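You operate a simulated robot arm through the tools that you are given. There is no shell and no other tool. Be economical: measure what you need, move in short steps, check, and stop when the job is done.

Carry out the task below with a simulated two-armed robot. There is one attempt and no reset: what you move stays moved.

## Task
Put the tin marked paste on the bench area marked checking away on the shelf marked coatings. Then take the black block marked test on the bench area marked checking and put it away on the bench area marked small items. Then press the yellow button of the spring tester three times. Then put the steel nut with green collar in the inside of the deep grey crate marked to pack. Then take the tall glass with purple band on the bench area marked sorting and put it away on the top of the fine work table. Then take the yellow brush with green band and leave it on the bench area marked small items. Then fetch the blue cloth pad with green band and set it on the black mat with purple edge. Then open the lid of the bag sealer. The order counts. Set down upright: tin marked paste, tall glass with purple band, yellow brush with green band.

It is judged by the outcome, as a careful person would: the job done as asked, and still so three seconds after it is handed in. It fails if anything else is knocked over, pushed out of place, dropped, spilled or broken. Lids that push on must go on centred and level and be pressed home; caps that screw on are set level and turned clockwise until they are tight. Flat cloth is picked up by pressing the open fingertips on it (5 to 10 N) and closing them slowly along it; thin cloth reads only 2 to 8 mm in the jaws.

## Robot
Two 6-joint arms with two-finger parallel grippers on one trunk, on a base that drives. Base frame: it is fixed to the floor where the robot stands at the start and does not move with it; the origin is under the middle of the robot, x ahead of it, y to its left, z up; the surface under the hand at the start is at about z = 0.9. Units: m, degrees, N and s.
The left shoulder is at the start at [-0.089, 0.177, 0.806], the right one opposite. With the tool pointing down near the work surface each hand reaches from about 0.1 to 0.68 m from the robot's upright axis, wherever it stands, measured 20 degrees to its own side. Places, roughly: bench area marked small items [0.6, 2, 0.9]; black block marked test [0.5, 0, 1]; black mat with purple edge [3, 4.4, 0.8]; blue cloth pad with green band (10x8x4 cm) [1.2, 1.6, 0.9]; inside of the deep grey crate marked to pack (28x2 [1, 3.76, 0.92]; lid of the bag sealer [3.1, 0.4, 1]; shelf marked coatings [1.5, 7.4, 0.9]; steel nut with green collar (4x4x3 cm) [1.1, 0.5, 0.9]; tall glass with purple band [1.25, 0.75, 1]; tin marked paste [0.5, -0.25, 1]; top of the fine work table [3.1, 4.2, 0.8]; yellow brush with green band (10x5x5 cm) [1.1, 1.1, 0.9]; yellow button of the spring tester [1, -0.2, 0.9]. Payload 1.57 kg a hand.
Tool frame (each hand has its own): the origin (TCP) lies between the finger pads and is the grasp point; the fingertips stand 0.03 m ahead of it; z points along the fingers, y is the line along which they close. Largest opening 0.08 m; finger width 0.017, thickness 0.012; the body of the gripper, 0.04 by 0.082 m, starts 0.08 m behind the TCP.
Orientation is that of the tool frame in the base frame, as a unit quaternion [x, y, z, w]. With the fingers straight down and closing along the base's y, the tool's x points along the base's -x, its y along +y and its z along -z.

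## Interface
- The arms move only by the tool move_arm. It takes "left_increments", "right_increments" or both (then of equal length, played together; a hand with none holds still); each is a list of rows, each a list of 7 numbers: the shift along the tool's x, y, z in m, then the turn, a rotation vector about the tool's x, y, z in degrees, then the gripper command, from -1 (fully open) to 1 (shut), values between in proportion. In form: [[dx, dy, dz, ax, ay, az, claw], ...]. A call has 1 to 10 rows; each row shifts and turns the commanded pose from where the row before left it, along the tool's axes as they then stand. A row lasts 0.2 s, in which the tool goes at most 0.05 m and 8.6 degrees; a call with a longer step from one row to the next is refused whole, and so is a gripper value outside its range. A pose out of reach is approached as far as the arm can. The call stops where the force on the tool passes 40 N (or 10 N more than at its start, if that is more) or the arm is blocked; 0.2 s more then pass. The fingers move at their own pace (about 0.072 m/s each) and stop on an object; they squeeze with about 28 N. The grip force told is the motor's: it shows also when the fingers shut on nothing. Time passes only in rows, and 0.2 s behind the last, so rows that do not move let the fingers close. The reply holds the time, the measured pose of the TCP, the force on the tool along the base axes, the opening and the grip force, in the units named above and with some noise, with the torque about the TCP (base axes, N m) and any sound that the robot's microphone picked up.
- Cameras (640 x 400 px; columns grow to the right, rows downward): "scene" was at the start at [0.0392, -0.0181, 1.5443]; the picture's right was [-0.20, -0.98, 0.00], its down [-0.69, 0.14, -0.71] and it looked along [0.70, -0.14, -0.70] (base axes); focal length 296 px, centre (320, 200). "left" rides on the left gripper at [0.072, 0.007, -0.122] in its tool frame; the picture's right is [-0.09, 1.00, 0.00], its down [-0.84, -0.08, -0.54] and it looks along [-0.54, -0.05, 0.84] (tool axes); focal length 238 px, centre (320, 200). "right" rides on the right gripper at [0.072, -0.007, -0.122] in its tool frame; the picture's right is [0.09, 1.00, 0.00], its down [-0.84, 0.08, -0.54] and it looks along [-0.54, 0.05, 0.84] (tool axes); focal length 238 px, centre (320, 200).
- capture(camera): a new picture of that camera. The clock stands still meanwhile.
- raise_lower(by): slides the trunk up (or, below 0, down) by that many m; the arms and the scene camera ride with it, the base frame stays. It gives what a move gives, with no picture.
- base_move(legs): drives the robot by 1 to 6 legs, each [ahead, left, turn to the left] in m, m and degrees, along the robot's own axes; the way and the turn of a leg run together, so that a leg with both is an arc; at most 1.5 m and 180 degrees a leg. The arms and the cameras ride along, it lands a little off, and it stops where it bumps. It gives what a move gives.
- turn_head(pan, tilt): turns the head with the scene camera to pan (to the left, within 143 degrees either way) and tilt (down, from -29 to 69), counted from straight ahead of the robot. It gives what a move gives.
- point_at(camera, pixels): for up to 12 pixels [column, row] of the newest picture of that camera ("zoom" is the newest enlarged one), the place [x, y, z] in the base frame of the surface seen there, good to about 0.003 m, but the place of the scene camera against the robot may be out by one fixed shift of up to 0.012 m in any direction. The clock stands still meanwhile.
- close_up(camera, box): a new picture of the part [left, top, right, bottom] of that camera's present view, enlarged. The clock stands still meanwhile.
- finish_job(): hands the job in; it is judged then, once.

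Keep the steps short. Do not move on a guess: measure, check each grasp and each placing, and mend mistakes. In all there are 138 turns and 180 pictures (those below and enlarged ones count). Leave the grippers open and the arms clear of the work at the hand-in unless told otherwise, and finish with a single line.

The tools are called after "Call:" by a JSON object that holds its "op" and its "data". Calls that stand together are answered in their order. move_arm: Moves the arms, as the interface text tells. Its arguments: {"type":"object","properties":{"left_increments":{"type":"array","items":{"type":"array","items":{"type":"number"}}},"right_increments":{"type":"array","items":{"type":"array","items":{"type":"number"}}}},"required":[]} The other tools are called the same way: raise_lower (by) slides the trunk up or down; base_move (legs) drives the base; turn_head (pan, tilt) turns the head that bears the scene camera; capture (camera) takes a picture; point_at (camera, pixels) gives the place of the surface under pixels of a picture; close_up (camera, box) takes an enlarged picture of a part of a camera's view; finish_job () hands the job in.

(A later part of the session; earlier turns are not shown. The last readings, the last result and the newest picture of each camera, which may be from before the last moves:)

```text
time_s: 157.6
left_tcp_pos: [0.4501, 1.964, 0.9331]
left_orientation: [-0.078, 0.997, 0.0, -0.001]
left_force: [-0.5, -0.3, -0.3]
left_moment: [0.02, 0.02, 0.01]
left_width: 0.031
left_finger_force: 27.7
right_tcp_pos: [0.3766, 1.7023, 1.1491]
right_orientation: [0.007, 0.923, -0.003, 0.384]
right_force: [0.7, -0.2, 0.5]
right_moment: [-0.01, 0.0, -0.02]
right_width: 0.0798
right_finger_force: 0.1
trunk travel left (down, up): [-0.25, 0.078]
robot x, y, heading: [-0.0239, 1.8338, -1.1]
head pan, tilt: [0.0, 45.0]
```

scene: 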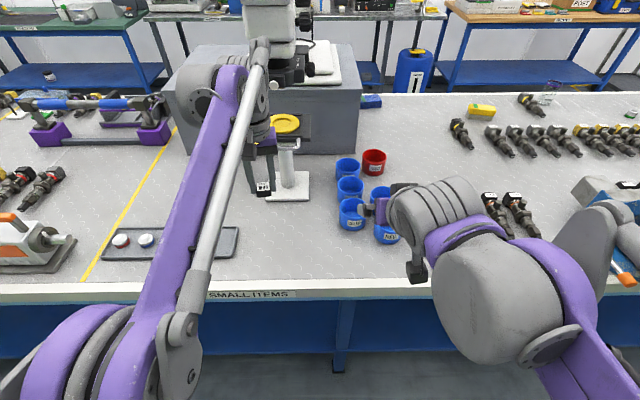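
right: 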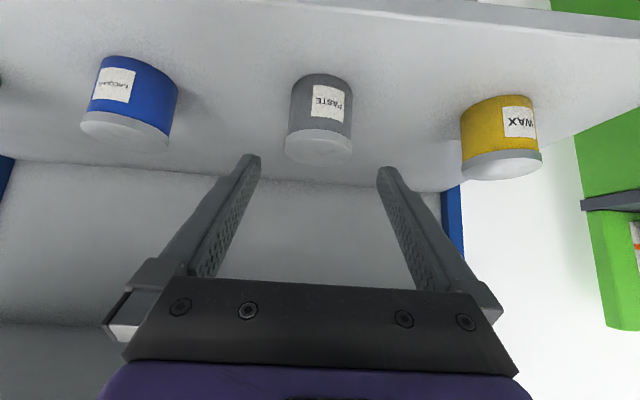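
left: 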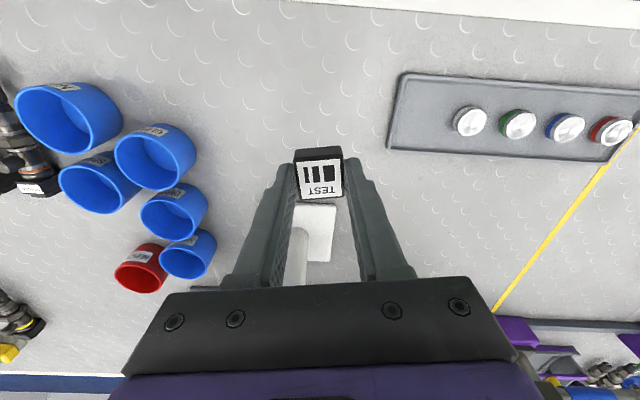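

Near contact. One more small step, then open to about 0.055 and rise.

Call:
{"op": "move_arm", "data": {"left_increments": [[0, 0, 0.001, 0, 0, 0, 1], [0, 0, 0, 0, 0, 0, 1], [0, 0, 0, 0, 0, 0, -0.4], [0, 0, 0, 0, 0, 0, -0.4], [0, 0, 0, 0, 0, 0, -0.4], [0, 0, -0.03, 0, 0, 0, -0.4], [0, 0, -0.04, 0, 0, 0, -0.4], [0, 0, -0.04, 0, 0, 0, -0.4], [0, 0, -0.04, 0, 0, 0, -1]]}}

Call:
{"op": "capture", "data": {"camera": "left"}}

```text
time_s: 159.6
left_tcp_pos: [0.4514, 1.9631, 1.0836]
left_orientation: [-0.079, 0.997, 0.0, 0.0]
left_force: [-0.5, -0.2, -0.2]
left_moment: [-0.05, -0.02, 0.0]
left_width: 0.08
left_finger_force: 0.0
right_tcp_pos: [0.3765, 1.7013, 1.1494]
right_orientation: [0.008, 0.924, -0.003, 0.383]
right_force: [-0.4, 0.3, 0.5]
right_moment: [-0.03, -0.01, 0.0]
right_width: 0.08
right_finger_force: 0.0
trunk travel left (down, up): [-0.25, 0.078]
robot x, y, heading: [-0.026, 1.8328, -0.9]
head pan, tilt: [0.0, 45.0]
```

```text
152 pictures are left
```

left: 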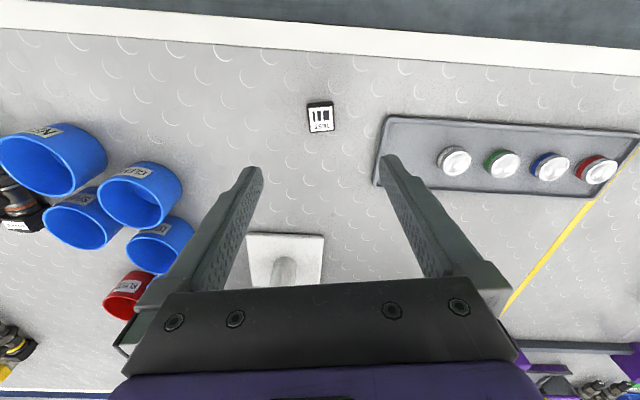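

Block stands on the area. The button (0.971,-0.153) and the next things face the far aisle; I'll go round the bench's right end. First back out, turn right, drive to y≈-0.6 and look.

Call:
{"op": "base_move", "data": {"legs": [[-0.36, 0, 0], [0, 0, -89], [1.5, 0, 0], [0.8, 0, 0]]}}

Call:
{"op": "turn_head", "data": {"pan": 25, "tilt": 25}}

Call:
{"op": "capture", "data": {"camera": "scene"}}

```text
time_s: 176.8
left_tcp_pos: [-0.1962, -0.9597, 1.0851]
left_orientation: [0.627, 0.779, 0.001, 0.001]
left_force: [1.0, -0.1, -0.8]
left_moment: [0.01, -0.02, -0.03]
left_width: 0.0802
left_finger_force: 0.1
right_tcp_pos: [-0.4608, -0.8992, 1.1488]
right_orientation: [0.64, 0.666, -0.265, 0.276]
right_force: [0.1, -0.7, 0.3]
right_moment: [-0.01, -0.03, -0.01]
right_width: 0.0797
right_finger_force: 0.1
trunk travel left (down, up): [-0.25, 0.078]
robot x, y, heading: [-0.3559, -0.4941, -87.6]
head pan, tilt: [0.0, 45.0]
```

```text
time_s: 177.7
left_tcp_pos: [-0.1956, -0.9593, 1.0852]
left_orientation: [0.627, 0.779, 0.0, -0.001]
left_force: [-0.2, 0.9, 0.8]
left_moment: [-0.01, 0.02, 0.02]
left_width: 0.0802
left_finger_force: 0.0
right_tcp_pos: [-0.4608, -0.9001, 1.1486]
right_orientation: [0.64, 0.666, -0.265, 0.276]
right_force: [0.9, 0.3, -0.3]
right_moment: [-0.02, -0.02, -0.01]
right_width: 0.0804
right_finger_force: 0.1
trunk travel left (down, up): [-0.25, 0.078]
robot x, y, heading: [-0.3524, -0.4922, -87.8]
head pan, tilt: [25.0, 25.0]
```

```text
151 pictures are left
```

scene: 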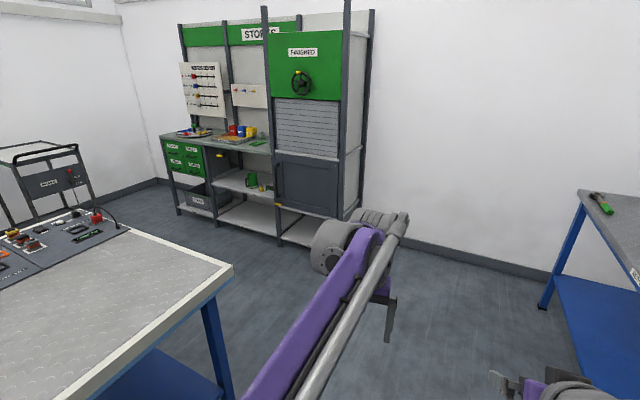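

Call:
{"op": "point_at", "data": {"camera": "scene", "pixels": [[232, 270], [125, 228], [230, 390], [300, 225], [200, 215], [185, 205], [70, 205], [10, 215], [545, 300], [580, 200], [130, 215], [400, 250]]}}

Call:
{"op": "turn_head", "data": {"pan": 75, "tilt": 20}}

Call:
{"op": "capture", "data": {"camera": "scene"}}

```text
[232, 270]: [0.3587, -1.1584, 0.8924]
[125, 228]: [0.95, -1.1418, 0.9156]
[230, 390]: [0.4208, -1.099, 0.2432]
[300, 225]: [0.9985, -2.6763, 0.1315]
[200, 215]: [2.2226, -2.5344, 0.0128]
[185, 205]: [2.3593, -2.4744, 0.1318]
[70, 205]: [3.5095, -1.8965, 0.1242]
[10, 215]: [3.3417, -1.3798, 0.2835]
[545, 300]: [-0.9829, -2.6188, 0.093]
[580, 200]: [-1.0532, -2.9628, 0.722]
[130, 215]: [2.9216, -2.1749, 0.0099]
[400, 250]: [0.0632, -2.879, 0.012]
```

```text
time_s: 178.9
left_tcp_pos: [-0.1975, -0.9583, 1.0847]
left_orientation: [0.627, 0.779, 0.0, 0.0]
left_force: [-0.2, -0.1, 0.2]
left_moment: [0.01, -0.01, -0.03]
left_width: 0.0799
left_finger_force: 0.1
right_tcp_pos: [-0.4603, -0.9001, 1.1488]
right_orientation: [0.64, 0.666, -0.265, 0.276]
right_force: [-0.3, -0.4, 0.1]
right_moment: [0.01, 0.0, -0.02]
right_width: 0.0802
right_finger_force: 0.0
trunk travel left (down, up): [-0.25, 0.078]
robot x, y, heading: [-0.3571, -0.4961, -87.6]
head pan, tilt: [75.0, 20.0]
```

```text
150 pictures are left
```

scene: 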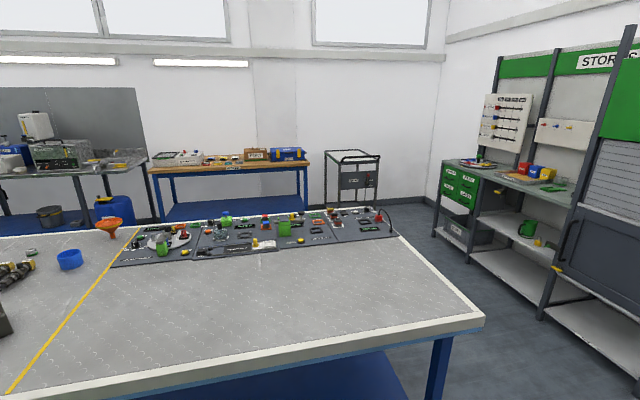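

Passage between bench end (y=-1.16) and stores (y≈-2.5) is wide. I measure the far aisle limits.

Call:
{"op": "point_at", "data": {"camera": "scene", "pixels": [[398, 234], [230, 175], [160, 215], [305, 205], [330, 205], [120, 222], [30, 232], [200, 220], [390, 215], [110, 170], [60, 165], [325, 160]]}}

Call:
{"op": "base_move", "data": {"legs": [[1.28, 0, 0], [0, 0, 88], [1.2, 0, 0], [1.12, 0, 0]]}}

Call:
{"op": "turn_head", "data": {"pan": 60, "tilt": 30}}

Call:
{"op": "capture", "data": {"camera": "scene"}}

```text
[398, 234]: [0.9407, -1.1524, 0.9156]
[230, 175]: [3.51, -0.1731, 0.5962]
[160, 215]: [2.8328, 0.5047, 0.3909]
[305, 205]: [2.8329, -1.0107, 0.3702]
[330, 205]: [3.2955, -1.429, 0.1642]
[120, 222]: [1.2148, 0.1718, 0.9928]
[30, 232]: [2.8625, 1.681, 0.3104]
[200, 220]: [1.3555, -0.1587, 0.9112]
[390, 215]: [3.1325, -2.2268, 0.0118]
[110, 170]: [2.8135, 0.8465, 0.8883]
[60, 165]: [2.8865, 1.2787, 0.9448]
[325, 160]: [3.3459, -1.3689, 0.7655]
```

```text
time_s: 200.2
left_tcp_pos: [2.4923, -1.5497, 1.0844]
left_orientation: [-0.104, 0.995, 0.0, 0.0]
left_force: [-0.4, 0.0, -0.7]
left_moment: [0.02, -0.04, -0.02]
left_width: 0.08
left_finger_force: 0.1
right_tcp_pos: [2.4312, -1.8146, 1.1481]
right_orientation: [-0.016, 0.924, 0.007, 0.382]
right_force: [-0.4, -0.3, 0.5]
right_moment: [0.01, -0.01, -0.01]
right_width: 0.08
right_finger_force: 0.0
trunk travel left (down, up): [-0.25, 0.078]
robot x, y, heading: [2.0259, -1.7083, 2.1]
head pan, tilt: [75.0, 20.0]
```

```text
time_s: 201.0
left_tcp_pos: [2.4917, -1.5509, 1.085]
left_orientation: [-0.105, 0.994, 0.001, 0.001]
left_force: [0.1, -1.1, 0.0]
left_moment: [-0.02, -0.01, -0.03]
left_width: 0.08
left_finger_force: 0.0
right_tcp_pos: [2.4314, -1.8148, 1.1497]
right_orientation: [-0.017, 0.924, 0.007, 0.383]
right_force: [0.7, -0.3, 0.4]
right_moment: [0.0, 0.01, -0.01]
right_width: 0.08
right_finger_force: 0.0
trunk travel left (down, up): [-0.25, 0.078]
robot x, y, heading: [2.0253, -1.7101, 1.9]
head pan, tilt: [60.0, 30.0]
```

```text
149 pictures are left
```

scene: 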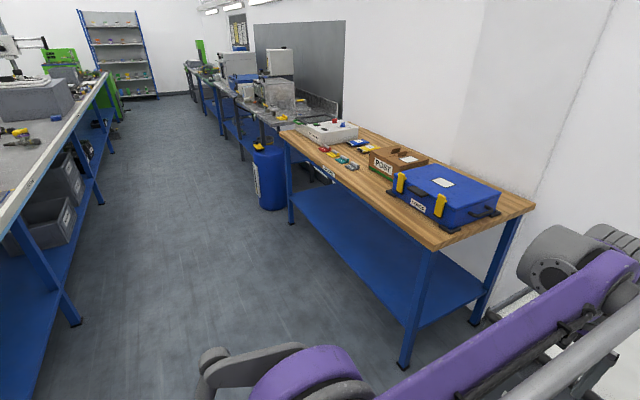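

The far aisle is free (x 1.36–2.8). I raise and retract the left hand, strafe to y≈-0.35, turn to face the bench (heading 180) and approach.

Call:
{"op": "move_arm", "data": {"left_increments": [[0.04, 0, -0.02, 0, 0, 0, -1], [0.04, 0, -0.02, 0, 0, 0, -1], [0.04, 0, -0.02, 0, 0, 0, -1], [0.04, 0, -0.02, 0, 0, 0, -1], [0.04, 0, -0.02, 0, 0, 5, -1], [0, 0, -0.02, 0, 0, 5, -1]]}}

Call:
{"op": "base_move", "data": {"legs": [[0, 1.36, 0], [0, 0, 89], [0, 0, 89], [0.28, 0, 0]]}}

Call:
{"op": "turn_head", "data": {"pan": 0, "tilt": 45}}

Call:
{"op": "capture", "data": {"camera": "scene"}}

```text
time_s: 202.4
left_tcp_pos: [2.2972, -1.5929, 1.206]
left_orientation: [-0.017, 1.0, 0.0, 0.001]
left_force: [-1.0, 0.6, 0.4]
left_moment: [0.01, 0.01, 0.02]
left_width: 0.08
left_finger_force: 0.0
right_tcp_pos: [2.4313, -1.8149, 1.1493]
right_orientation: [-0.017, 0.923, 0.007, 0.384]
right_force: [0.0, -0.3, -0.4]
right_moment: [-0.01, 0.02, -0.02]
right_width: 0.0802
right_finger_force: 0.1
trunk travel left (down, up): [-0.25, 0.078]
robot x, y, heading: [2.023, -1.7081, 1.8]
head pan, tilt: [60.0, 30.0]
```

```text
time_s: 223.4
left_tcp_pos: [1.4255, -0.4823, 1.2052]
left_orientation: [1.0, 0.003, -0.001, 0.0]
left_force: [0.2, 0.5, -0.2]
left_moment: [0.05, 0.01, 0.0]
left_width: 0.0805
left_finger_force: 0.0
right_tcp_pos: [1.2973, -0.2577, 1.1496]
right_orientation: [0.924, 0.002, -0.382, 0.001]
right_force: [0.4, 0.2, -0.3]
right_moment: [0.0, 0.0, -0.01]
right_width: 0.0802
right_finger_force: 0.0
trunk travel left (down, up): [-0.25, 0.078]
robot x, y, heading: [1.6987, -0.3734, -179.9]
head pan, tilt: [60.0, 30.0]
```

```text
time_s: 224.7
left_tcp_pos: [1.4269, -0.482, 1.2057]
left_orientation: [1.0, 0.003, 0.0, 0.0]
left_force: [0.1, 0.1, 0.3]
left_moment: [-0.03, -0.01, 0.01]
left_width: 0.0799
left_finger_force: 0.0
right_tcp_pos: [1.2995, -0.2572, 1.1491]
right_orientation: [0.924, 0.003, -0.382, 0.001]
right_force: [0.1, -0.4, 0.4]
right_moment: [-0.02, -0.01, 0.01]
right_width: 0.0801
right_finger_force: 0.2
trunk travel left (down, up): [-0.25, 0.078]
robot x, y, heading: [1.6993, -0.3772, -179.8]
head pan, tilt: [0.0, 45.0]
```

```text
148 pictures are left
```

scene: 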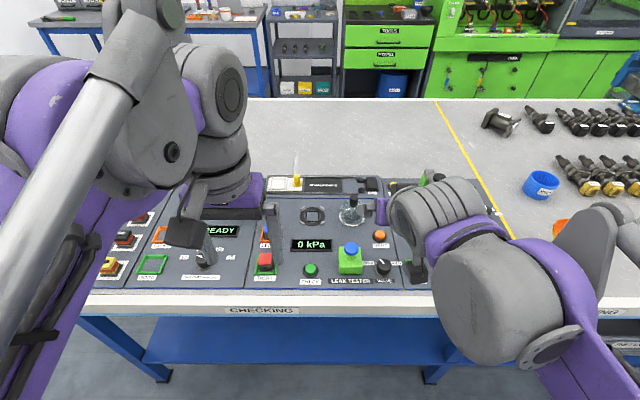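

I take the right hand camera's view to find the button.

Call:
{"op": "capture", "data": {"camera": "right"}}

```text
147 pictures are left
```

right: 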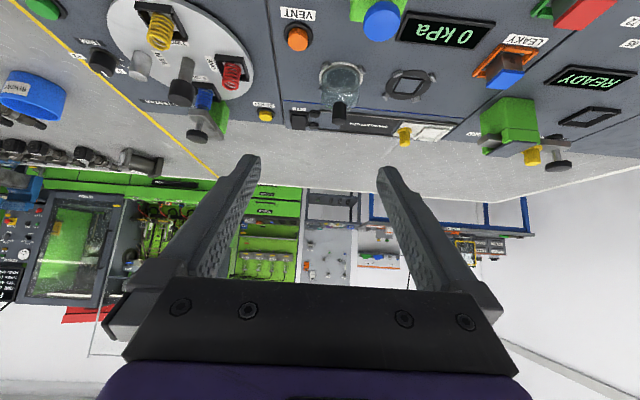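

The yellow ZERO button is at (265,115), red spring at (232,73). I measure these.

Call:
{"op": "point_at", "data": {"camera": "right", "pixels": [[265, 113], [262, 118], [270, 118], [265, 108], [280, 95], [235, 75], [232, 85], [183, 92], [298, 122], [338, 112], [298, 35], [220, 115]]}}

Call:
{"op": "close_up", "data": {"camera": "right", "box": [160, 40, 320, 140]}}

```text
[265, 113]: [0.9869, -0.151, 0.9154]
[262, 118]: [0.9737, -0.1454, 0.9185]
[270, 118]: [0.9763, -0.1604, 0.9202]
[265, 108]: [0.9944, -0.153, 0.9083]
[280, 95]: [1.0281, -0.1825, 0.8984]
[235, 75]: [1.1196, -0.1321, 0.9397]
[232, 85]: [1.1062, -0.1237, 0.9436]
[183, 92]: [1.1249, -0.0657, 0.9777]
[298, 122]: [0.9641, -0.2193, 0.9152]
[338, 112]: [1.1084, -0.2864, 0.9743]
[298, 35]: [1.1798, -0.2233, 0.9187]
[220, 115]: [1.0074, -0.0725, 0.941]
```

```text
4.00 times, centred on (240, 90) of right
```

zoom: 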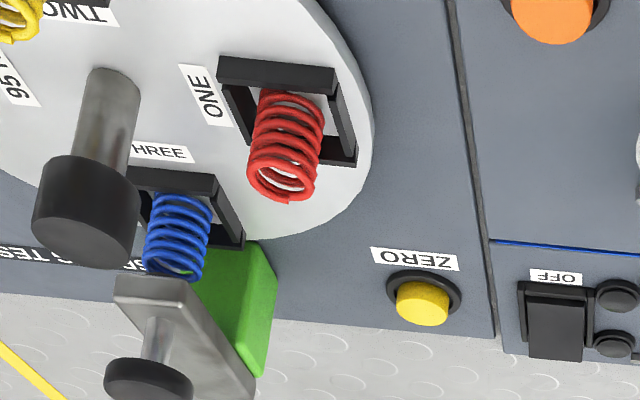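

Button top ≈ (0.977,-0.152,0.920); red spring top ≈0.95 stays clear. I close the right fingers, tilt to 30° from vertical and go to 4 cm above the button.

Call:
{"op": "move_arm", "data": {"right_increments": [[0, 0, 0, 0, 7.5, 0, 1], [0, 0, 0, 0, 7.5, 0, 1], [-0.0236, -0.0131, 0.0372, 0, 0, 0, 1], [-0.0236, -0.0131, 0.0372, 0, 0, 0, 1], [-0.0236, -0.0131, 0.0372, 0, 0, 0, 1], [-0.0236, -0.0131, 0.0372, 0, 0, 0, 1], [-0.0236, -0.0131, 0.0372, 0, 0, 0, 1], [-0.0236, -0.0131, 0.0372, 0, 0, 0, 1], [-0.0236, -0.0131, 0.0372, 0, 0, 0, 1], [-0.0236, -0.0131, 0.0372, 0, 0, 0, 1]]}}

Call:
{"op": "capture", "data": {"camera": "right"}}

```text
time_s: 226.9
left_tcp_pos: [1.4247, -0.4824, 1.2047]
left_orientation: [1.0, 0.003, 0.001, 0.0]
left_force: [0.6, -0.5, 0.4]
left_moment: [0.0, 0.0, -0.01]
left_width: 0.0799
left_finger_force: 0.1
right_tcp_pos: [0.984, -0.1521, 0.9848]
right_orientation: [0.966, 0.002, -0.26, 0.001]
right_force: [-0.5, -0.7, 0.9]
right_moment: [0.02, 0.0, 0.03]
right_width: 0.0
right_finger_force: 22.0
trunk travel left (down, up): [-0.25, 0.078]
robot x, y, heading: [1.6989, -0.3794, -179.8]
head pan, tilt: [0.0, 45.0]
```

```text
145 pictures are left
```

right: 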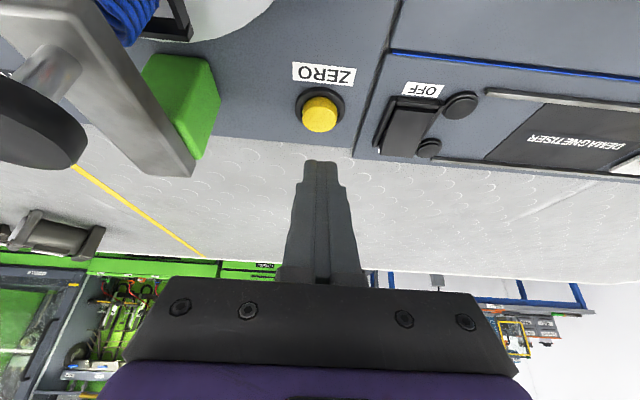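

Reached. I check the button (320,115) and the lever's corner (190,170) for clearance.

Call:
{"op": "point_at", "data": {"camera": "right", "pixels": [[320, 112], [320, 105], [310, 118], [330, 118], [320, 125], [188, 168], [210, 100], [80, 140], [322, 165]]}}

```text
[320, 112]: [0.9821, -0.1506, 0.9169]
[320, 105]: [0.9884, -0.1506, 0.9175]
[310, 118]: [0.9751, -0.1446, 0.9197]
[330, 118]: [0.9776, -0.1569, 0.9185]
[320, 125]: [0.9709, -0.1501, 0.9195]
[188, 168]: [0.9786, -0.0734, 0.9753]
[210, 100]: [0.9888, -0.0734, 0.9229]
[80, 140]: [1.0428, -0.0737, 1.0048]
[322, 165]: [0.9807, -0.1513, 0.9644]
```

Clear. First press: down 33 mm, then 1.5 mm steps to see force and sound.

Call:
{"op": "move_arm", "data": {"right_increments": [[0.008, 0, 0.0143, 0, 0, 0, 1], [0.0085, 0, 0.0143, 0, 0, 0, 1], [0.00075, 0, 0.0013, 0, 0, 0, 1], [0.00075, 0, 0.0013, 0, 0, 0, 1], [0.00075, 0, 0.0013, 0, 0, 0, 1]]}}

```text
time_s: 228.1
left_tcp_pos: [1.4262, -0.4821, 1.2055]
left_orientation: [1.0, 0.002, -0.001, 0.0]
left_force: [-0.7, -0.8, 0.6]
left_moment: [0.0, -0.02, -0.02]
left_width: 0.08
left_finger_force: 0.0
right_tcp_pos: [0.9864, -0.1538, 0.947]
right_orientation: [0.966, 0.003, -0.258, 0.001]
right_force: [-1.3, 0.9, 0.2]
right_moment: [0.01, 0.01, 0.0]
right_width: 0.0
right_finger_force: 21.1
trunk travel left (down, up): [-0.25, 0.078]
robot x, y, heading: [1.7024, -0.3727, -179.6]
head pan, tilt: [0.0, 45.0]
```

No contact yet (tip ≈0.917). Continue down 4 small steps.

Call:
{"op": "move_arm", "data": {"right_increments": [[0.00075, 0, 0.0013, 0, 0, 0, 1], [0.00075, 0, 0.0013, 0, 0, 0, 1], [0.0005, 0, 0.0009, 0, 0, 0, 1]]}}

```text
time_s: 228.9
left_tcp_pos: [1.426, -0.483, 1.2064]
left_orientation: [1.0, 0.002, 0.001, 0.001]
left_force: [-0.1, -0.7, 0.3]
left_moment: [0.04, 0.0, 0.0]
left_width: 0.0798
left_finger_force: 0.0
right_tcp_pos: [0.9847, -0.1541, 0.9444]
right_orientation: [0.966, 0.003, -0.26, 0.001]
right_force: [-1.1, 0.5, 8.7]
right_moment: [0.0, 0.07, 0.12]
right_width: 0.0003
right_finger_force: 21.4
trunk travel left (down, up): [-0.25, 0.078]
robot x, y, heading: [1.7016, -0.3763, -179.8]
head pan, tilt: [0.0, 45.0]
heard: click
```

Click heard: press one. I lift 8 mm (to 0.952), wait, then press again by the same amount.

Call:
{"op": "move_arm", "data": {"right_increments": [[-0.004, 0, -0.0069, 0, 0, 0, 1], [0, 0, 0, 0, 0, 0, 1], [0, 0, 0, 0, 0, 0, 1]]}}

Call:
{"op": "move_arm", "data": {"right_increments": [[0.0025, 0, 0.0043, 0, 0, 0, 1], [0.00075, 0, 0.0013, 0, 0, 0, 1], [0.00075, 0, 0.0013, 0, 0, 0, 1], [0, 0, 0, 0, 0, 0, 1]]}}

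```text
time_s: 229.7
left_tcp_pos: [1.4258, -0.4833, 1.2047]
left_orientation: [1.0, 0.004, 0.0, 0.0]
left_force: [-0.2, 0.7, -0.2]
left_moment: [0.0, -0.02, 0.03]
left_width: 0.0798
left_finger_force: 0.0
right_tcp_pos: [0.9858, -0.1541, 0.9524]
right_orientation: [0.966, 0.002, -0.259, 0.0]
right_force: [-1.0, -0.4, -0.1]
right_moment: [0.03, 0.0, 0.0]
right_width: 0.0
right_finger_force: 20.7
trunk travel left (down, up): [-0.25, 0.078]
robot x, y, heading: [1.7023, -0.375, -179.6]
head pan, tilt: [0.0, 45.0]
```

```text
time_s: 230.7
left_tcp_pos: [1.4267, -0.4839, 1.2057]
left_orientation: [1.0, 0.003, 0.0, 0.0]
left_force: [-0.5, 0.7, 0.0]
left_moment: [-0.06, 0.01, 0.02]
left_width: 0.0802
left_finger_force: 0.1
right_tcp_pos: [0.9865, -0.154, 0.9449]
right_orientation: [0.966, 0.003, -0.26, 0.001]
right_force: [-3.2, 1.1, 11.1]
right_moment: [0.0, 0.21, -0.02]
right_width: 0.0
right_finger_force: 21.6
trunk travel left (down, up): [-0.25, 0.078]
robot x, y, heading: [1.6974, -0.3763, -179.8]
head pan, tilt: [0.0, 45.0]
heard: click
```

Second click. Lift and press the third time, then lift 60 mm up.

Call:
{"op": "move_arm", "data": {"right_increments": [[-0.004, 0, -0.0069, 0, 0, 0, 1], [0, 0, 0, 0, 0, 0, 1], [0, 0, 0, 0, 0, 0, 1]]}}

Call:
{"op": "move_arm", "data": {"right_increments": [[0.0025, 0, 0.0043, 0, 0, 0, 1], [0.00075, 0, 0.0013, 0, 0, 0, 1], [0.00075, 0, 0.0013, 0, 0, 0, 1], [0, 0, 0, 0, 0, 0, 1]]}}

Call:
{"op": "move_arm", "data": {"right_increments": [[-0.015, 0, -0.026, 0, 0, 0, 1], [-0.015, 0, -0.026, 0, 0, 0, 1], [-0.015, 0, -0.026, 0, 0, 0, 1], [-0.015, 0, -0.026, 0, 0, 0, 1], [0.035, 0, -0.02, 0, 0, 0, -1], [0.035, 0, -0.02, 0, 0, 0, -1], [0.035, 0, -0.02, 0, 0, 0, -1], [0.035, 0, -0.02, 0, 0, 0, -1]]}}

Call:
{"op": "turn_head", "data": {"pan": -35, "tilt": 35}}

Call:
{"op": "capture", "data": {"camera": "scene"}}

```text
time_s: 231.5
left_tcp_pos: [1.426, -0.4835, 1.2055]
left_orientation: [1.0, 0.003, 0.0, 0.0]
left_force: [0.5, 0.3, 0.4]
left_moment: [0.0, 0.02, -0.03]
left_width: 0.0801
left_finger_force: 0.0
right_tcp_pos: [0.9856, -0.1541, 0.9521]
right_orientation: [0.966, 0.002, -0.258, 0.0]
right_force: [0.4, 0.6, 0.7]
right_moment: [-0.02, 0.0, 0.01]
right_width: 0.0001
right_finger_force: 21.2
trunk travel left (down, up): [-0.25, 0.078]
robot x, y, heading: [1.6998, -0.377, -179.8]
head pan, tilt: [0.0, 45.0]
```

```text
time_s: 232.5
left_tcp_pos: [1.4261, -0.4836, 1.2071]
left_orientation: [1.0, 0.002, 0.0, 0.0]
left_force: [-0.3, 0.0, 0.6]
left_moment: [0.01, -0.02, 0.0]
left_width: 0.08
left_finger_force: 0.0
right_tcp_pos: [0.9855, -0.1547, 0.9446]
right_orientation: [0.966, 0.002, -0.26, 0.0]
right_force: [-3.7, 1.5, 8.8]
right_moment: [0.03, 0.18, 0.02]
right_width: 0.0
right_finger_force: 21.6
trunk travel left (down, up): [-0.25, 0.078]
robot x, y, heading: [1.7003, -0.3767, -179.4]
head pan, tilt: [0.0, 45.0]
heard: click
```

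```text
time_s: 234.3
left_tcp_pos: [1.4273, -0.4837, 1.2051]
left_orientation: [1.0, 0.003, -0.001, 0.0]
left_force: [0.0, 0.4, -0.6]
left_moment: [0.0, 0.01, 0.0]
left_width: 0.0801
left_finger_force: 0.1
right_tcp_pos: [1.1483, -0.1544, 1.0637]
right_orientation: [0.966, 0.003, -0.259, 0.001]
right_force: [-0.3, 0.3, -0.2]
right_moment: [0.01, -0.01, 0.0]
right_width: 0.0802
right_finger_force: 0.1
trunk travel left (down, up): [-0.25, 0.078]
robot x, y, heading: [1.7012, -0.3747, -179.7]
head pan, tilt: [0.0, 45.0]
```

```text
time_s: 235.3
left_tcp_pos: [1.4257, -0.4813, 1.2051]
left_orientation: [1.0, 0.003, 0.0, 0.0]
left_force: [0.4, 0.3, -0.5]
left_moment: [-0.01, -0.02, 0.02]
left_width: 0.0798
left_finger_force: 0.0
right_tcp_pos: [1.1439, -0.1545, 1.0628]
right_orientation: [0.966, 0.002, -0.259, 0.0]
right_force: [-0.1, 0.1, 0.1]
right_moment: [0.02, -0.02, 0.05]
right_width: 0.08
right_finger_force: 0.1
trunk travel left (down, up): [-0.25, 0.078]
robot x, y, heading: [1.6999, -0.3787, -179.9]
head pan, tilt: [-35.0, 35.0]
```

```text
144 pictures are left
```

scene: 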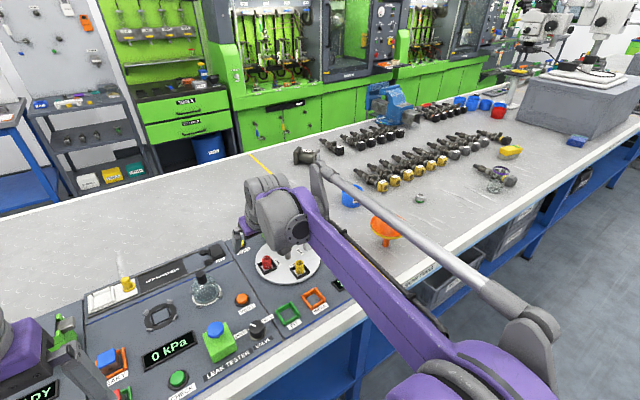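

Three clicks. Now I see the nut (419,198), glass (496,178), brush (510,152), pad (577,140). I measure.

Call:
{"op": "point_at", "data": {"camera": "scene", "pixels": [[419, 198], [419, 196], [495, 172], [495, 192], [510, 150], [500, 157], [577, 140], [382, 222], [480, 172], [513, 180]]}}

Call:
{"op": "close_up", "data": {"camera": "scene", "box": [400, 125, 600, 250]}}

```text
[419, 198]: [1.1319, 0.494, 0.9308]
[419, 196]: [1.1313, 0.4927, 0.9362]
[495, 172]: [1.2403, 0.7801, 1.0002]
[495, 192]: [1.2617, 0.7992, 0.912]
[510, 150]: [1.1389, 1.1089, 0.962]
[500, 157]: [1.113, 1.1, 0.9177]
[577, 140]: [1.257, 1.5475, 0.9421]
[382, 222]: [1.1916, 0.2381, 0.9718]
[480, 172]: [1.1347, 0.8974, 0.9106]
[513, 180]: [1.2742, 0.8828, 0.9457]
```

```text
3.20 times, centred on (500, 188) of scene
```

zoom: 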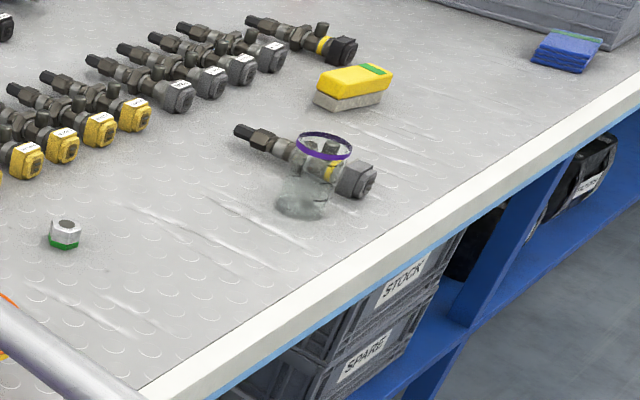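

Nut is at ≈(1.13,0.49). I back off, strafe right 0.70 and return.

Call:
{"op": "base_move", "data": {"legs": [[-0.25, 0, 0], [0, -0.7, 0], [0.2, 0, 0]]}}

Call:
{"op": "capture", "data": {"camera": "right"}}

```text
time_s: 244.5
left_tcp_pos: [1.4678, 0.2133, 1.2063]
left_orientation: [1.0, 0.003, 0.0, 0.0]
left_force: [0.1, -0.4, -0.1]
left_moment: [0.0, 0.0, -0.03]
left_width: 0.0801
left_finger_force: 0.0
right_tcp_pos: [1.1865, 0.5425, 1.063]
right_orientation: [0.966, 0.002, -0.258, 0.001]
right_force: [0.2, 0.8, 0.2]
right_moment: [0.01, 0.0, -0.02]
right_width: 0.0799
right_finger_force: 0.1
trunk travel left (down, up): [-0.25, 0.078]
robot x, y, heading: [1.743, 0.32, -179.7]
head pan, tilt: [-35.0, 35.0]
```

```text
142 pictures are left
```

right: 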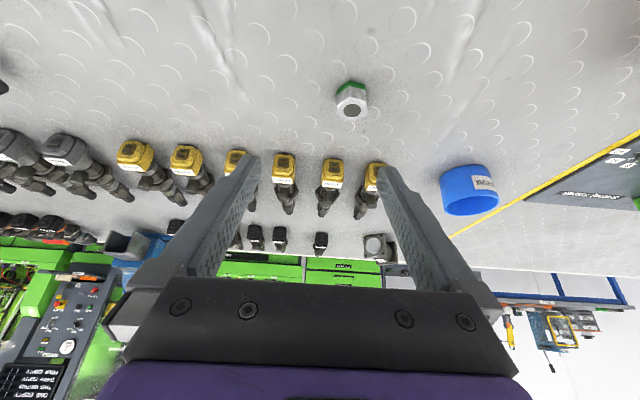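

The nut is at (351,100). I measure it and look enlarged for its flats.

Call:
{"op": "point_at", "data": {"camera": "right", "pixels": [[351, 110], [337, 106], [366, 105], [351, 96], [351, 117], [335, 90], [300, 70]]}}

Call:
{"op": "close_up", "data": {"camera": "right", "box": [311, 75, 391, 125]}}

```text
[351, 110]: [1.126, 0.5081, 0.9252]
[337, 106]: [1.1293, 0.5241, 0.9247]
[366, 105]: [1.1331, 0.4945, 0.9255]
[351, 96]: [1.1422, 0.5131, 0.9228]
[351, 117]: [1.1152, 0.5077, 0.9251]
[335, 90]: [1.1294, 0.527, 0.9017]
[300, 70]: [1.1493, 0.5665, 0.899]
```

```text
8.00 times, centred on (351, 100) of right
```

zoom: 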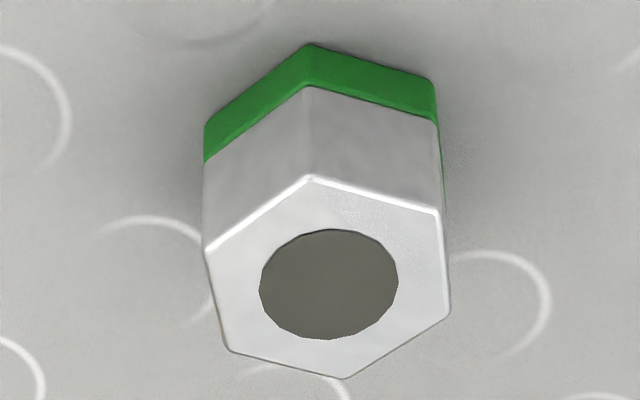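

Nut centre (1.128,0.5095), top 0.925, flats turned ≈7°. I set the right hand vertical with that yaw, above the nut.

Call:
{"op": "move_arm", "data": {"right_increments": [[0, 0, 0, 0, 7.5, 0, -1], [0, 0, 0, 0, 7.5, 0, -1], [0, 0, 0, 0, 7.5, 0, -1], [0, 0, 0, 0, 7.5, 0, -1], [0, 0, 0, 0, 0, -7, -1], [-0.031, 0.0128, 0.0365, 0, 0, 0, -1], [-0.031, 0.0128, 0.0365, 0, 0, 0, -1]]}}

Call:
{"op": "capture", "data": {"camera": "right"}}

```text
time_s: 246.1
left_tcp_pos: [1.4672, 0.2134, 1.2046]
left_orientation: [1.0, 0.002, 0.0, -0.001]
left_force: [-0.5, -1.4, -0.2]
left_moment: [-0.02, 0.02, 0.01]
left_width: 0.0799
left_finger_force: 0.1
right_tcp_pos: [1.1302, 0.509, 0.99]
right_orientation: [0.998, 0.063, 0.0, 0.0]
right_force: [0.0, -0.1, 0.2]
right_moment: [0.05, -0.03, 0.0]
right_width: 0.0797
right_finger_force: 0.0
trunk travel left (down, up): [-0.25, 0.078]
robot x, y, heading: [1.736, 0.3179, -179.5]
head pan, tilt: [-35.0, 35.0]
```

```text
140 pictures are left
```

right: 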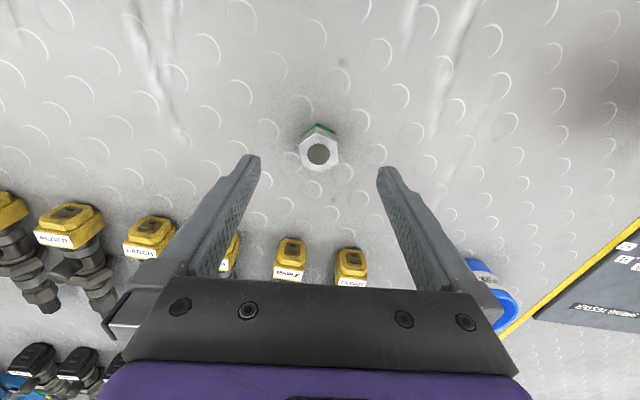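

Centred. Descend 55 mm, close, lift.

Call:
{"op": "move_arm", "data": {"right_increments": [[0, 0, 0.03, 0, 0, 0, -1], [0, 0, 0.025, 0, 0, 0, -1], [0, 0, 0, 0, 0, 0, 1], [0, 0, 0, 0, 0, 0, 1], [0, 0, 0, 0, 0, 0, 1], [0, 0, 0, 0, 0, 0, 1], [0, 0, -0.04, 0, 0, 0, 1], [0, 0, -0.04, 0, 0, 0, 1], [0, 0, -0.04, 0, 0, 0, 1], [0, 0, -0.04, 0, 0, 0, 1]]}}

Call:
{"op": "capture", "data": {"camera": "right"}}

Call:
{"op": "turn_head", "data": {"pan": -80, "tilt": 20}}

Call:
{"op": "capture", "data": {"camera": "scene"}}

```text
time_s: 248.3
left_tcp_pos: [1.47, 0.2141, 1.2065]
left_orientation: [1.0, 0.002, 0.0, 0.0]
left_force: [0.1, -0.1, -0.1]
left_moment: [0.02, 0.01, 0.02]
left_width: 0.0802
left_finger_force: 0.0
right_tcp_pos: [1.1505, 0.5072, 1.0837]
right_orientation: [0.998, 0.064, 0.0, 0.0]
right_force: [1.3, -0.1, -0.6]
right_moment: [0.0, 0.01, -0.03]
right_width: 0.032
right_finger_force: 28.3
right hand out of reach, approached as far as the arm can: row 10
trunk travel left (down, up): [-0.25, 0.078]
robot x, y, heading: [1.7416, 0.3219, -179.6]
head pan, tilt: [-35.0, 35.0]
```

```text
139 pictures are left
```

right: 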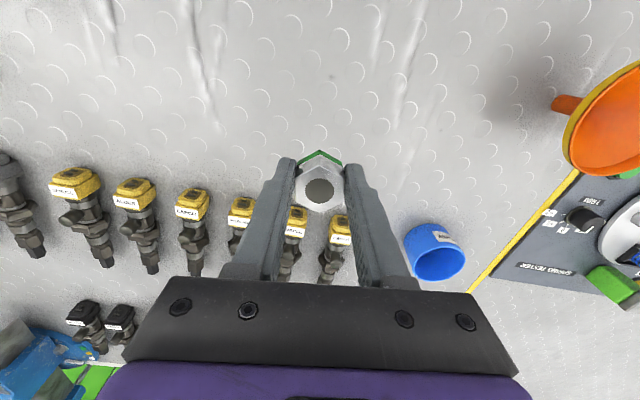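

```text
time_s: 249.4
left_tcp_pos: [1.4683, 0.2134, 1.2055]
left_orientation: [1.0, 0.003, 0.0, 0.001]
left_force: [-0.2, 0.6, -0.1]
left_moment: [-0.01, 0.01, 0.01]
left_width: 0.08
left_finger_force: 0.0
right_tcp_pos: [1.1481, 0.5086, 1.082]
right_orientation: [0.998, 0.064, -0.001, -0.001]
right_force: [0.5, -0.1, -0.8]
right_moment: [0.0, 0.0, -0.01]
right_width: 0.0317
right_finger_force: 27.9
trunk travel left (down, up): [-0.25, 0.078]
robot x, y, heading: [1.7423, 0.3212, -179.4]
head pan, tilt: [-80.0, 20.0]
```

```text
138 pictures are left
```

scene: 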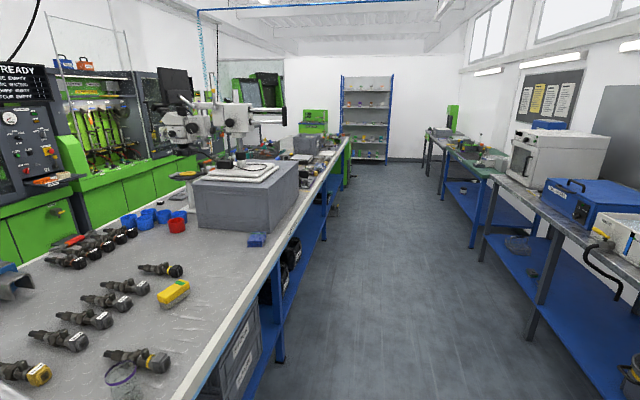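

Nut gripped (0.032). I pull the hand in, back up, and strafe right 3.3 m to the crate.

Call:
{"op": "move_arm", "data": {"right_increments": [[0.04, 0, 0, 0, 0, 0, 1], [0.04, 0, -0.01, 0, 0, 0, 1], [0.04, 0, -0.02, 0, 0, 0, 1], [0.04, 0, -0.03, 0, 0, 0, 1], [0.0, 0, -0.04, 0, 0, 0, 1]]}}

Call:
{"op": "base_move", "data": {"legs": [[-0.33, 0, 0], [0, -1.1, 0], [0, -1.1, 0], [0, -1.07, 0]]}}

Call:
{"op": "turn_head", "data": {"pan": -5, "tilt": 30}}

Call:
{"op": "capture", "data": {"camera": "scene"}}

```text
time_s: 250.6
left_tcp_pos: [1.4662, 0.2145, 1.2049]
left_orientation: [1.0, 0.002, 0.001, 0.0]
left_force: [0.0, 0.0, 0.8]
left_moment: [-0.04, -0.02, -0.01]
left_width: 0.08
left_finger_force: 0.1
right_tcp_pos: [1.3066, 0.5302, 1.1795]
right_orientation: [0.998, 0.064, 0.0, 0.0]
right_force: [-1.1, 1.0, -1.6]
right_moment: [0.01, 0.0, -0.01]
right_width: 0.0317
right_finger_force: 28.2
trunk travel left (down, up): [-0.25, 0.078]
robot x, y, heading: [1.7402, 0.3198, -179.8]
head pan, tilt: [-80.0, 20.0]
```

```text
time_s: 281.4
left_tcp_pos: [1.8606, 3.5325, 1.2054]
left_orientation: [1.0, -0.019, 0.0, -0.001]
left_force: [0.3, -0.4, -0.3]
left_moment: [-0.01, 0.01, 0.03]
left_width: 0.0802
left_finger_force: 0.2
right_tcp_pos: [1.7144, 3.8535, 1.1802]
right_orientation: [0.999, 0.042, 0.0, 0.0]
right_force: [-0.5, -0.6, -0.9]
right_moment: [0.0, 0.01, 0.0]
right_width: 0.0311
right_finger_force: 28.0
trunk travel left (down, up): [-0.25, 0.078]
robot x, y, heading: [2.1394, 3.6281, 177.5]
head pan, tilt: [-80.0, 20.0]
```

```text
time_s: 282.9
left_tcp_pos: [1.8611, 3.5312, 1.2049]
left_orientation: [1.0, -0.019, -0.001, 0.001]
left_force: [-0.2, 0.4, -0.1]
left_moment: [-0.02, -0.01, 0.02]
left_width: 0.08
left_finger_force: 0.2
right_tcp_pos: [1.7136, 3.8548, 1.1804]
right_orientation: [0.999, 0.042, 0.0, 0.001]
right_force: [-0.3, -1.1, -2.1]
right_moment: [0.03, -0.07, 0.03]
right_width: 0.0312
right_finger_force: 27.8
trunk travel left (down, up): [-0.25, 0.078]
robot x, y, heading: [2.1377, 3.626, 177.7]
head pan, tilt: [-5.0, 30.0]
```

```text
137 pictures are left
```

scene: 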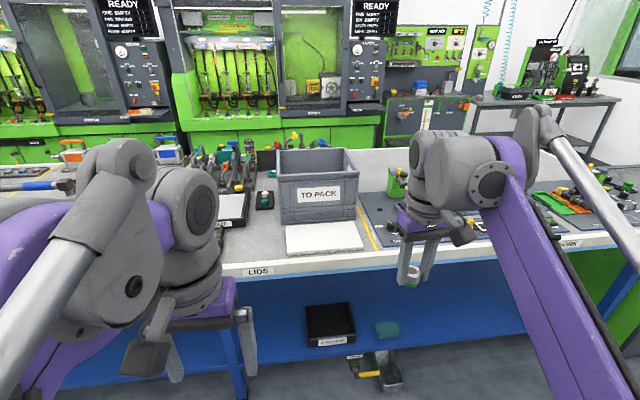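

The crate TO PACK is at (316,188). I measure its rim and the things near it.

Call:
{"op": "point_at", "data": {"camera": "scene", "pixels": [[280, 178], [355, 177], [316, 178], [316, 218], [280, 152], [350, 150], [316, 165], [325, 235], [392, 175], [368, 215], [350, 195], [300, 268]]}}

Call:
{"op": "close_up", "data": {"camera": "scene", "box": [210, 130, 450, 280]}}

```text
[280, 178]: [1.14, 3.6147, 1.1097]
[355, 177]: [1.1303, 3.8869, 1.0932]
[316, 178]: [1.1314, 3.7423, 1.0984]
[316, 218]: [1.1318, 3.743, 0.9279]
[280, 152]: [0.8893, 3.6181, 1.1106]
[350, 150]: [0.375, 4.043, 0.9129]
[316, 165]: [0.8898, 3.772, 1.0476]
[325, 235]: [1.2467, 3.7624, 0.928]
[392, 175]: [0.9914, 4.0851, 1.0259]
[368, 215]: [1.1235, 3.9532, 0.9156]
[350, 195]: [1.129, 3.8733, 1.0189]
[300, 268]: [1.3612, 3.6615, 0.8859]
```

```text
2.67 times, centred on (330, 205) of scene
```

zoom: 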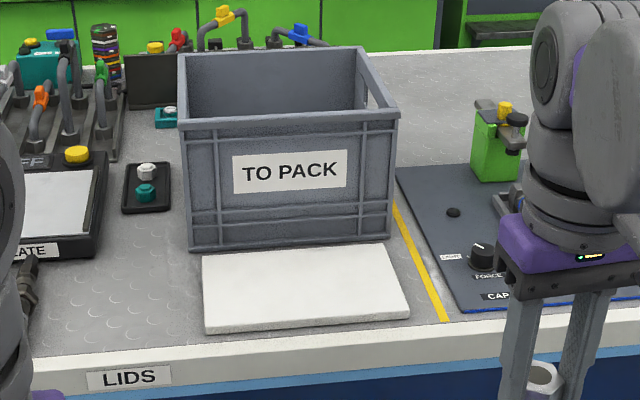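

The crate: x 0.89–1.13, y 3.61–3.89, rim 1.10, a white lid lies before it. To lower the nut inside without the hand camera touching the rim I turn the hand 90° so the camera lies along the crate's length. First trunk up and turn.

Call:
{"op": "raise_lower", "data": {"by": 0.075}}

Call:
{"op": "move_arm", "data": {"right_increments": [[0, 0, 0, 0, 0, 8.5, 1], [0, 0, 0, 0, 0, 8.5, 1], [0, 0, 0, 0, 0, 8.5, 1], [0, 0, 0, 0, 0, 8.5, 1], [0, 0, 0, 0, 0, 8.5, 1], [0, 0, 0, 0, 0, 8.5, 1], [0, 0, 0, 0, 0, 8.5, 1], [0, 0, 0, 0, 0, 8.5, 1], [0, 0, 0, 0, 0, 8.5, 1], [0, 0, 0, 0, 0, 8.5, 1]]}}

Call:
{"op": "base_move", "data": {"legs": [[0.46, 0.04, 2.4]]}}

Call:
{"op": "capture", "data": {"camera": "scene"}}

```text
time_s: 284.0
left_tcp_pos: [1.8614, 3.5311, 1.2816]
left_orientation: [1.0, -0.019, 0.0, 0.001]
left_force: [0.4, 0.6, 0.6]
left_moment: [-0.03, 0.01, 0.0]
left_width: 0.0802
left_finger_force: 0.0
right_tcp_pos: [1.7143, 3.8554, 1.2541]
right_orientation: [0.999, 0.042, 0.0, 0.001]
right_force: [0.4, 0.1, -1.2]
right_moment: [0.01, 0.05, -0.02]
right_width: 0.0313
right_finger_force: 28.1
trunk travel left (down, up): [-0.325, 0.003]
robot x, y, heading: [2.1387, 3.6263, 177.8]
head pan, tilt: [-5.0, 30.0]
```

```text
time_s: 286.2
left_tcp_pos: [1.8609, 3.5317, 1.2805]
left_orientation: [1.0, -0.02, 0.0, -0.001]
left_force: [0.2, -1.1, -0.2]
left_moment: [-0.04, -0.02, 0.0]
left_width: 0.0801
left_finger_force: 0.1
right_tcp_pos: [1.715, 3.8536, 1.2551]
right_orientation: [0.765, -0.644, 0.0, 0.0]
right_force: [-0.2, 0.2, -1.0]
right_moment: [-0.05, 0.02, 0.02]
right_width: 0.0313
right_finger_force: 27.1
trunk travel left (down, up): [-0.325, 0.003]
robot x, y, heading: [2.1387, 3.6267, 177.7]
head pan, tilt: [-5.0, 30.0]
```

```text
time_s: 289.0
left_tcp_pos: [1.4015, 3.4918, 1.2805]
left_orientation: [1.0, -0.001, 0.0, 0.0]
left_force: [-0.6, -0.4, 0.7]
left_moment: [0.03, 0.02, 0.03]
left_width: 0.0803
left_finger_force: 0.0
right_tcp_pos: [1.2452, 3.8091, 1.2544]
right_orientation: [0.776, -0.63, 0.0, 0.0]
right_force: [-0.1, 0.1, -1.5]
right_moment: [0.01, 0.02, 0.01]
right_width: 0.031
right_finger_force: 28.5
trunk travel left (down, up): [-0.325, 0.003]
robot x, y, heading: [1.6745, 3.5961, 179.7]
head pan, tilt: [-5.0, 30.0]
```

```text
135 pictures are left
```

scene: 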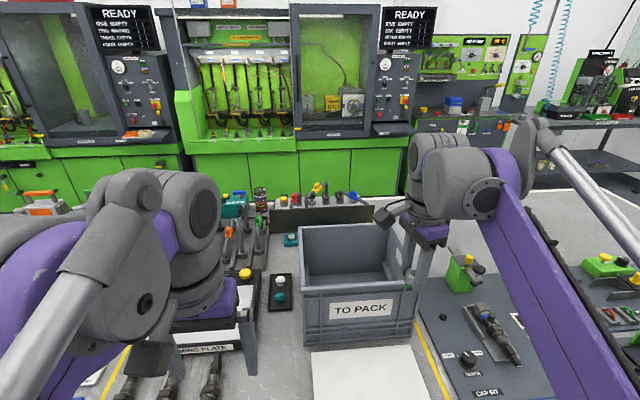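

I measure the crate's rim again and its floor from here.

Call:
{"op": "point_at", "data": {"camera": "scene", "pixels": [[355, 292], [305, 292], [405, 288], [302, 240], [350, 226], [355, 275], [340, 270], [360, 245], [315, 275], [390, 275]]}}

Call:
{"op": "capture", "data": {"camera": "right"}}

```text
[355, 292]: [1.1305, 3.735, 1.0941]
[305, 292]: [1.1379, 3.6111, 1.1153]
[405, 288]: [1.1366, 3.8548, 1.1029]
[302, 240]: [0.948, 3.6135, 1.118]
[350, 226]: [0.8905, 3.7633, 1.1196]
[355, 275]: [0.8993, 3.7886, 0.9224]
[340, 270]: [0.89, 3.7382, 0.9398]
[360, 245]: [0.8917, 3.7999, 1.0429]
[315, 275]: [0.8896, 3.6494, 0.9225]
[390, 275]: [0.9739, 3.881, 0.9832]
```

```text
134 pictures are left
```

right: 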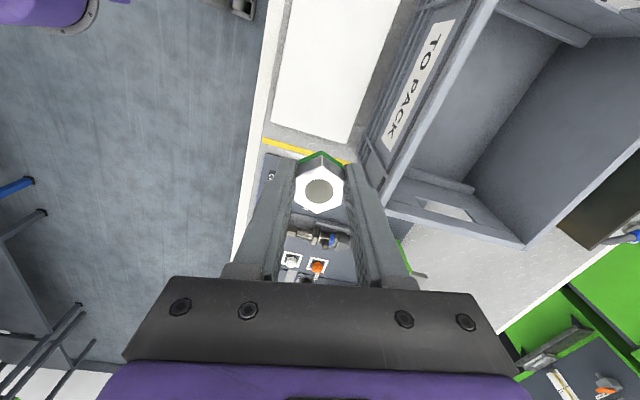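

The vertical hand reaches about 0.61 ahead at that height, so I drive 4 cm closer, lower to 1.165, and turn the last 12°.

Call:
{"op": "base_move", "data": {"legs": [[0.04, 0, 0]]}}

Call:
{"op": "move_arm", "data": {"right_increments": [[0, 0, 0, 0, 0, 6, 1], [0, 0, 0, 0, 0, 6, 1], [0.008, 0, 0.03, 0, 0, 0, 1], [0.008, 0, 0.03, 0, 0, 0, 1], [0.008, 0, 0.03, 0, 0, 0, 1]]}}

```text
time_s: 289.9
left_tcp_pos: [1.3685, 3.4917, 1.2812]
left_orientation: [1.0, -0.001, -0.001, 0.0]
left_force: [-0.5, 0.0, 0.1]
left_moment: [0.0, 0.04, -0.02]
left_width: 0.0802
left_finger_force: 0.0
right_tcp_pos: [1.2095, 3.8092, 1.255]
right_orientation: [0.777, -0.63, 0.0, 0.001]
right_force: [-0.2, -0.4, -1.7]
right_moment: [0.0, 0.04, 0.0]
right_width: 0.0312
right_finger_force: 27.9
trunk travel left (down, up): [-0.325, 0.003]
robot x, y, heading: [1.6397, 3.5967, 179.8]
head pan, tilt: [-5.0, 30.0]
```

```text
time_s: 291.1
left_tcp_pos: [1.3642, 3.4909, 1.2814]
left_orientation: [1.0, 0.0, 0.0, 0.0]
left_force: [0.4, -0.2, 0.8]
left_moment: [-0.01, 0.0, 0.0]
left_width: 0.0801
left_finger_force: 0.0
right_tcp_pos: [1.2055, 3.7842, 1.1638]
right_orientation: [-0.706, 0.709, -0.001, -0.001]
right_force: [-0.6, -0.1, -1.0]
right_moment: [-0.06, 0.01, 0.0]
right_width: 0.0312
right_finger_force: 28.3
trunk travel left (down, up): [-0.325, 0.003]
robot x, y, heading: [1.6392, 3.5954, 179.9]
head pan, tilt: [-5.0, 30.0]
```

Now forward 0.16 m over the crate, rim clearance 2 cm.

Call:
{"op": "move_arm", "data": {"right_increments": [[0, 0.04, 0, 0, 0, 0, 1], [0, 0.04, 0, 0, 0, 0, 1], [0, 0.04, 0, 0, 0, 0, 1], [0, 0.04, 0, 0, 0, 0, 1]]}}

Call:
{"op": "capture", "data": {"camera": "right"}}

Call:
{"op": "capture", "data": {"camera": "scene"}}

```text
time_s: 292.1
left_tcp_pos: [1.3623, 3.4923, 1.2809]
left_orientation: [1.0, -0.002, 0.001, -0.001]
left_force: [-0.8, 0.3, 0.5]
left_moment: [-0.02, -0.04, 0.01]
left_width: 0.0801
left_finger_force: 0.0
right_tcp_pos: [1.0405, 3.7866, 1.1641]
right_orientation: [-0.706, 0.708, -0.001, 0.0]
right_force: [0.2, -0.3, -0.9]
right_moment: [0.01, -0.03, -0.02]
right_width: 0.031
right_finger_force: 27.5
trunk travel left (down, up): [-0.325, 0.003]
robot x, y, heading: [1.6374, 3.5985, 179.8]
head pan, tilt: [-5.0, 30.0]
```

```text
133 pictures are left
```

right: 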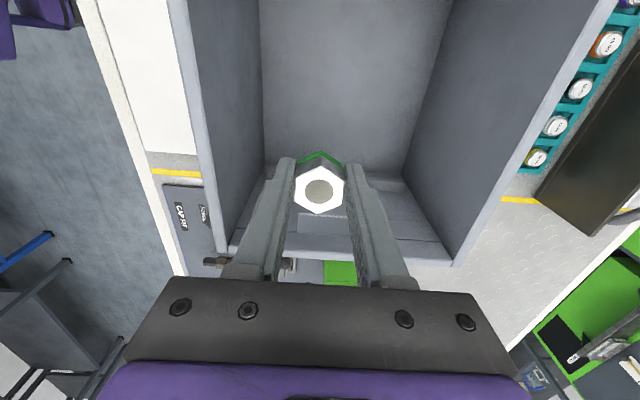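

```text
132 pictures are left
```

scene: 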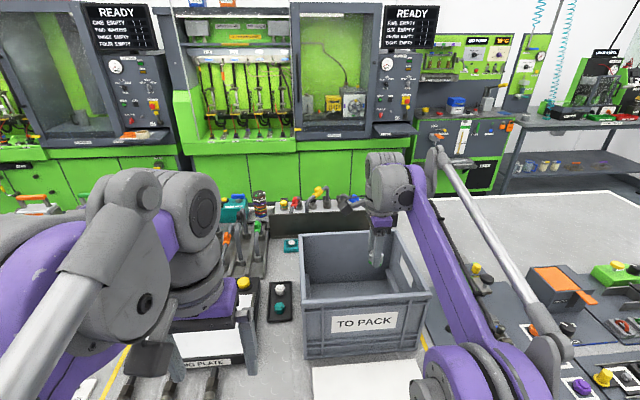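

I check how high the arm links run over the crate rim before lowering.

Call:
{"op": "point_at", "data": {"camera": "scene", "pixels": [[385, 180], [405, 200], [418, 220], [432, 250], [450, 300], [475, 350], [438, 160], [480, 220], [540, 320], [376, 255], [408, 262], [427, 290]]}}

```text
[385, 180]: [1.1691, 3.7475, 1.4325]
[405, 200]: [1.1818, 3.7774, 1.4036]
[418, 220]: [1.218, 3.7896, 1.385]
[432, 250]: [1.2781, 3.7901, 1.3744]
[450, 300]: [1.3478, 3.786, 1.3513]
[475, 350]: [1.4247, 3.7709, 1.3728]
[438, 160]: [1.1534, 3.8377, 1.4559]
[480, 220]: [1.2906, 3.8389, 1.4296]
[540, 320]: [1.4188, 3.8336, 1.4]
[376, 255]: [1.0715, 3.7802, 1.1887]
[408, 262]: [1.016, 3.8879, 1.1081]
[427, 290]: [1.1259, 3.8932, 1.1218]
```

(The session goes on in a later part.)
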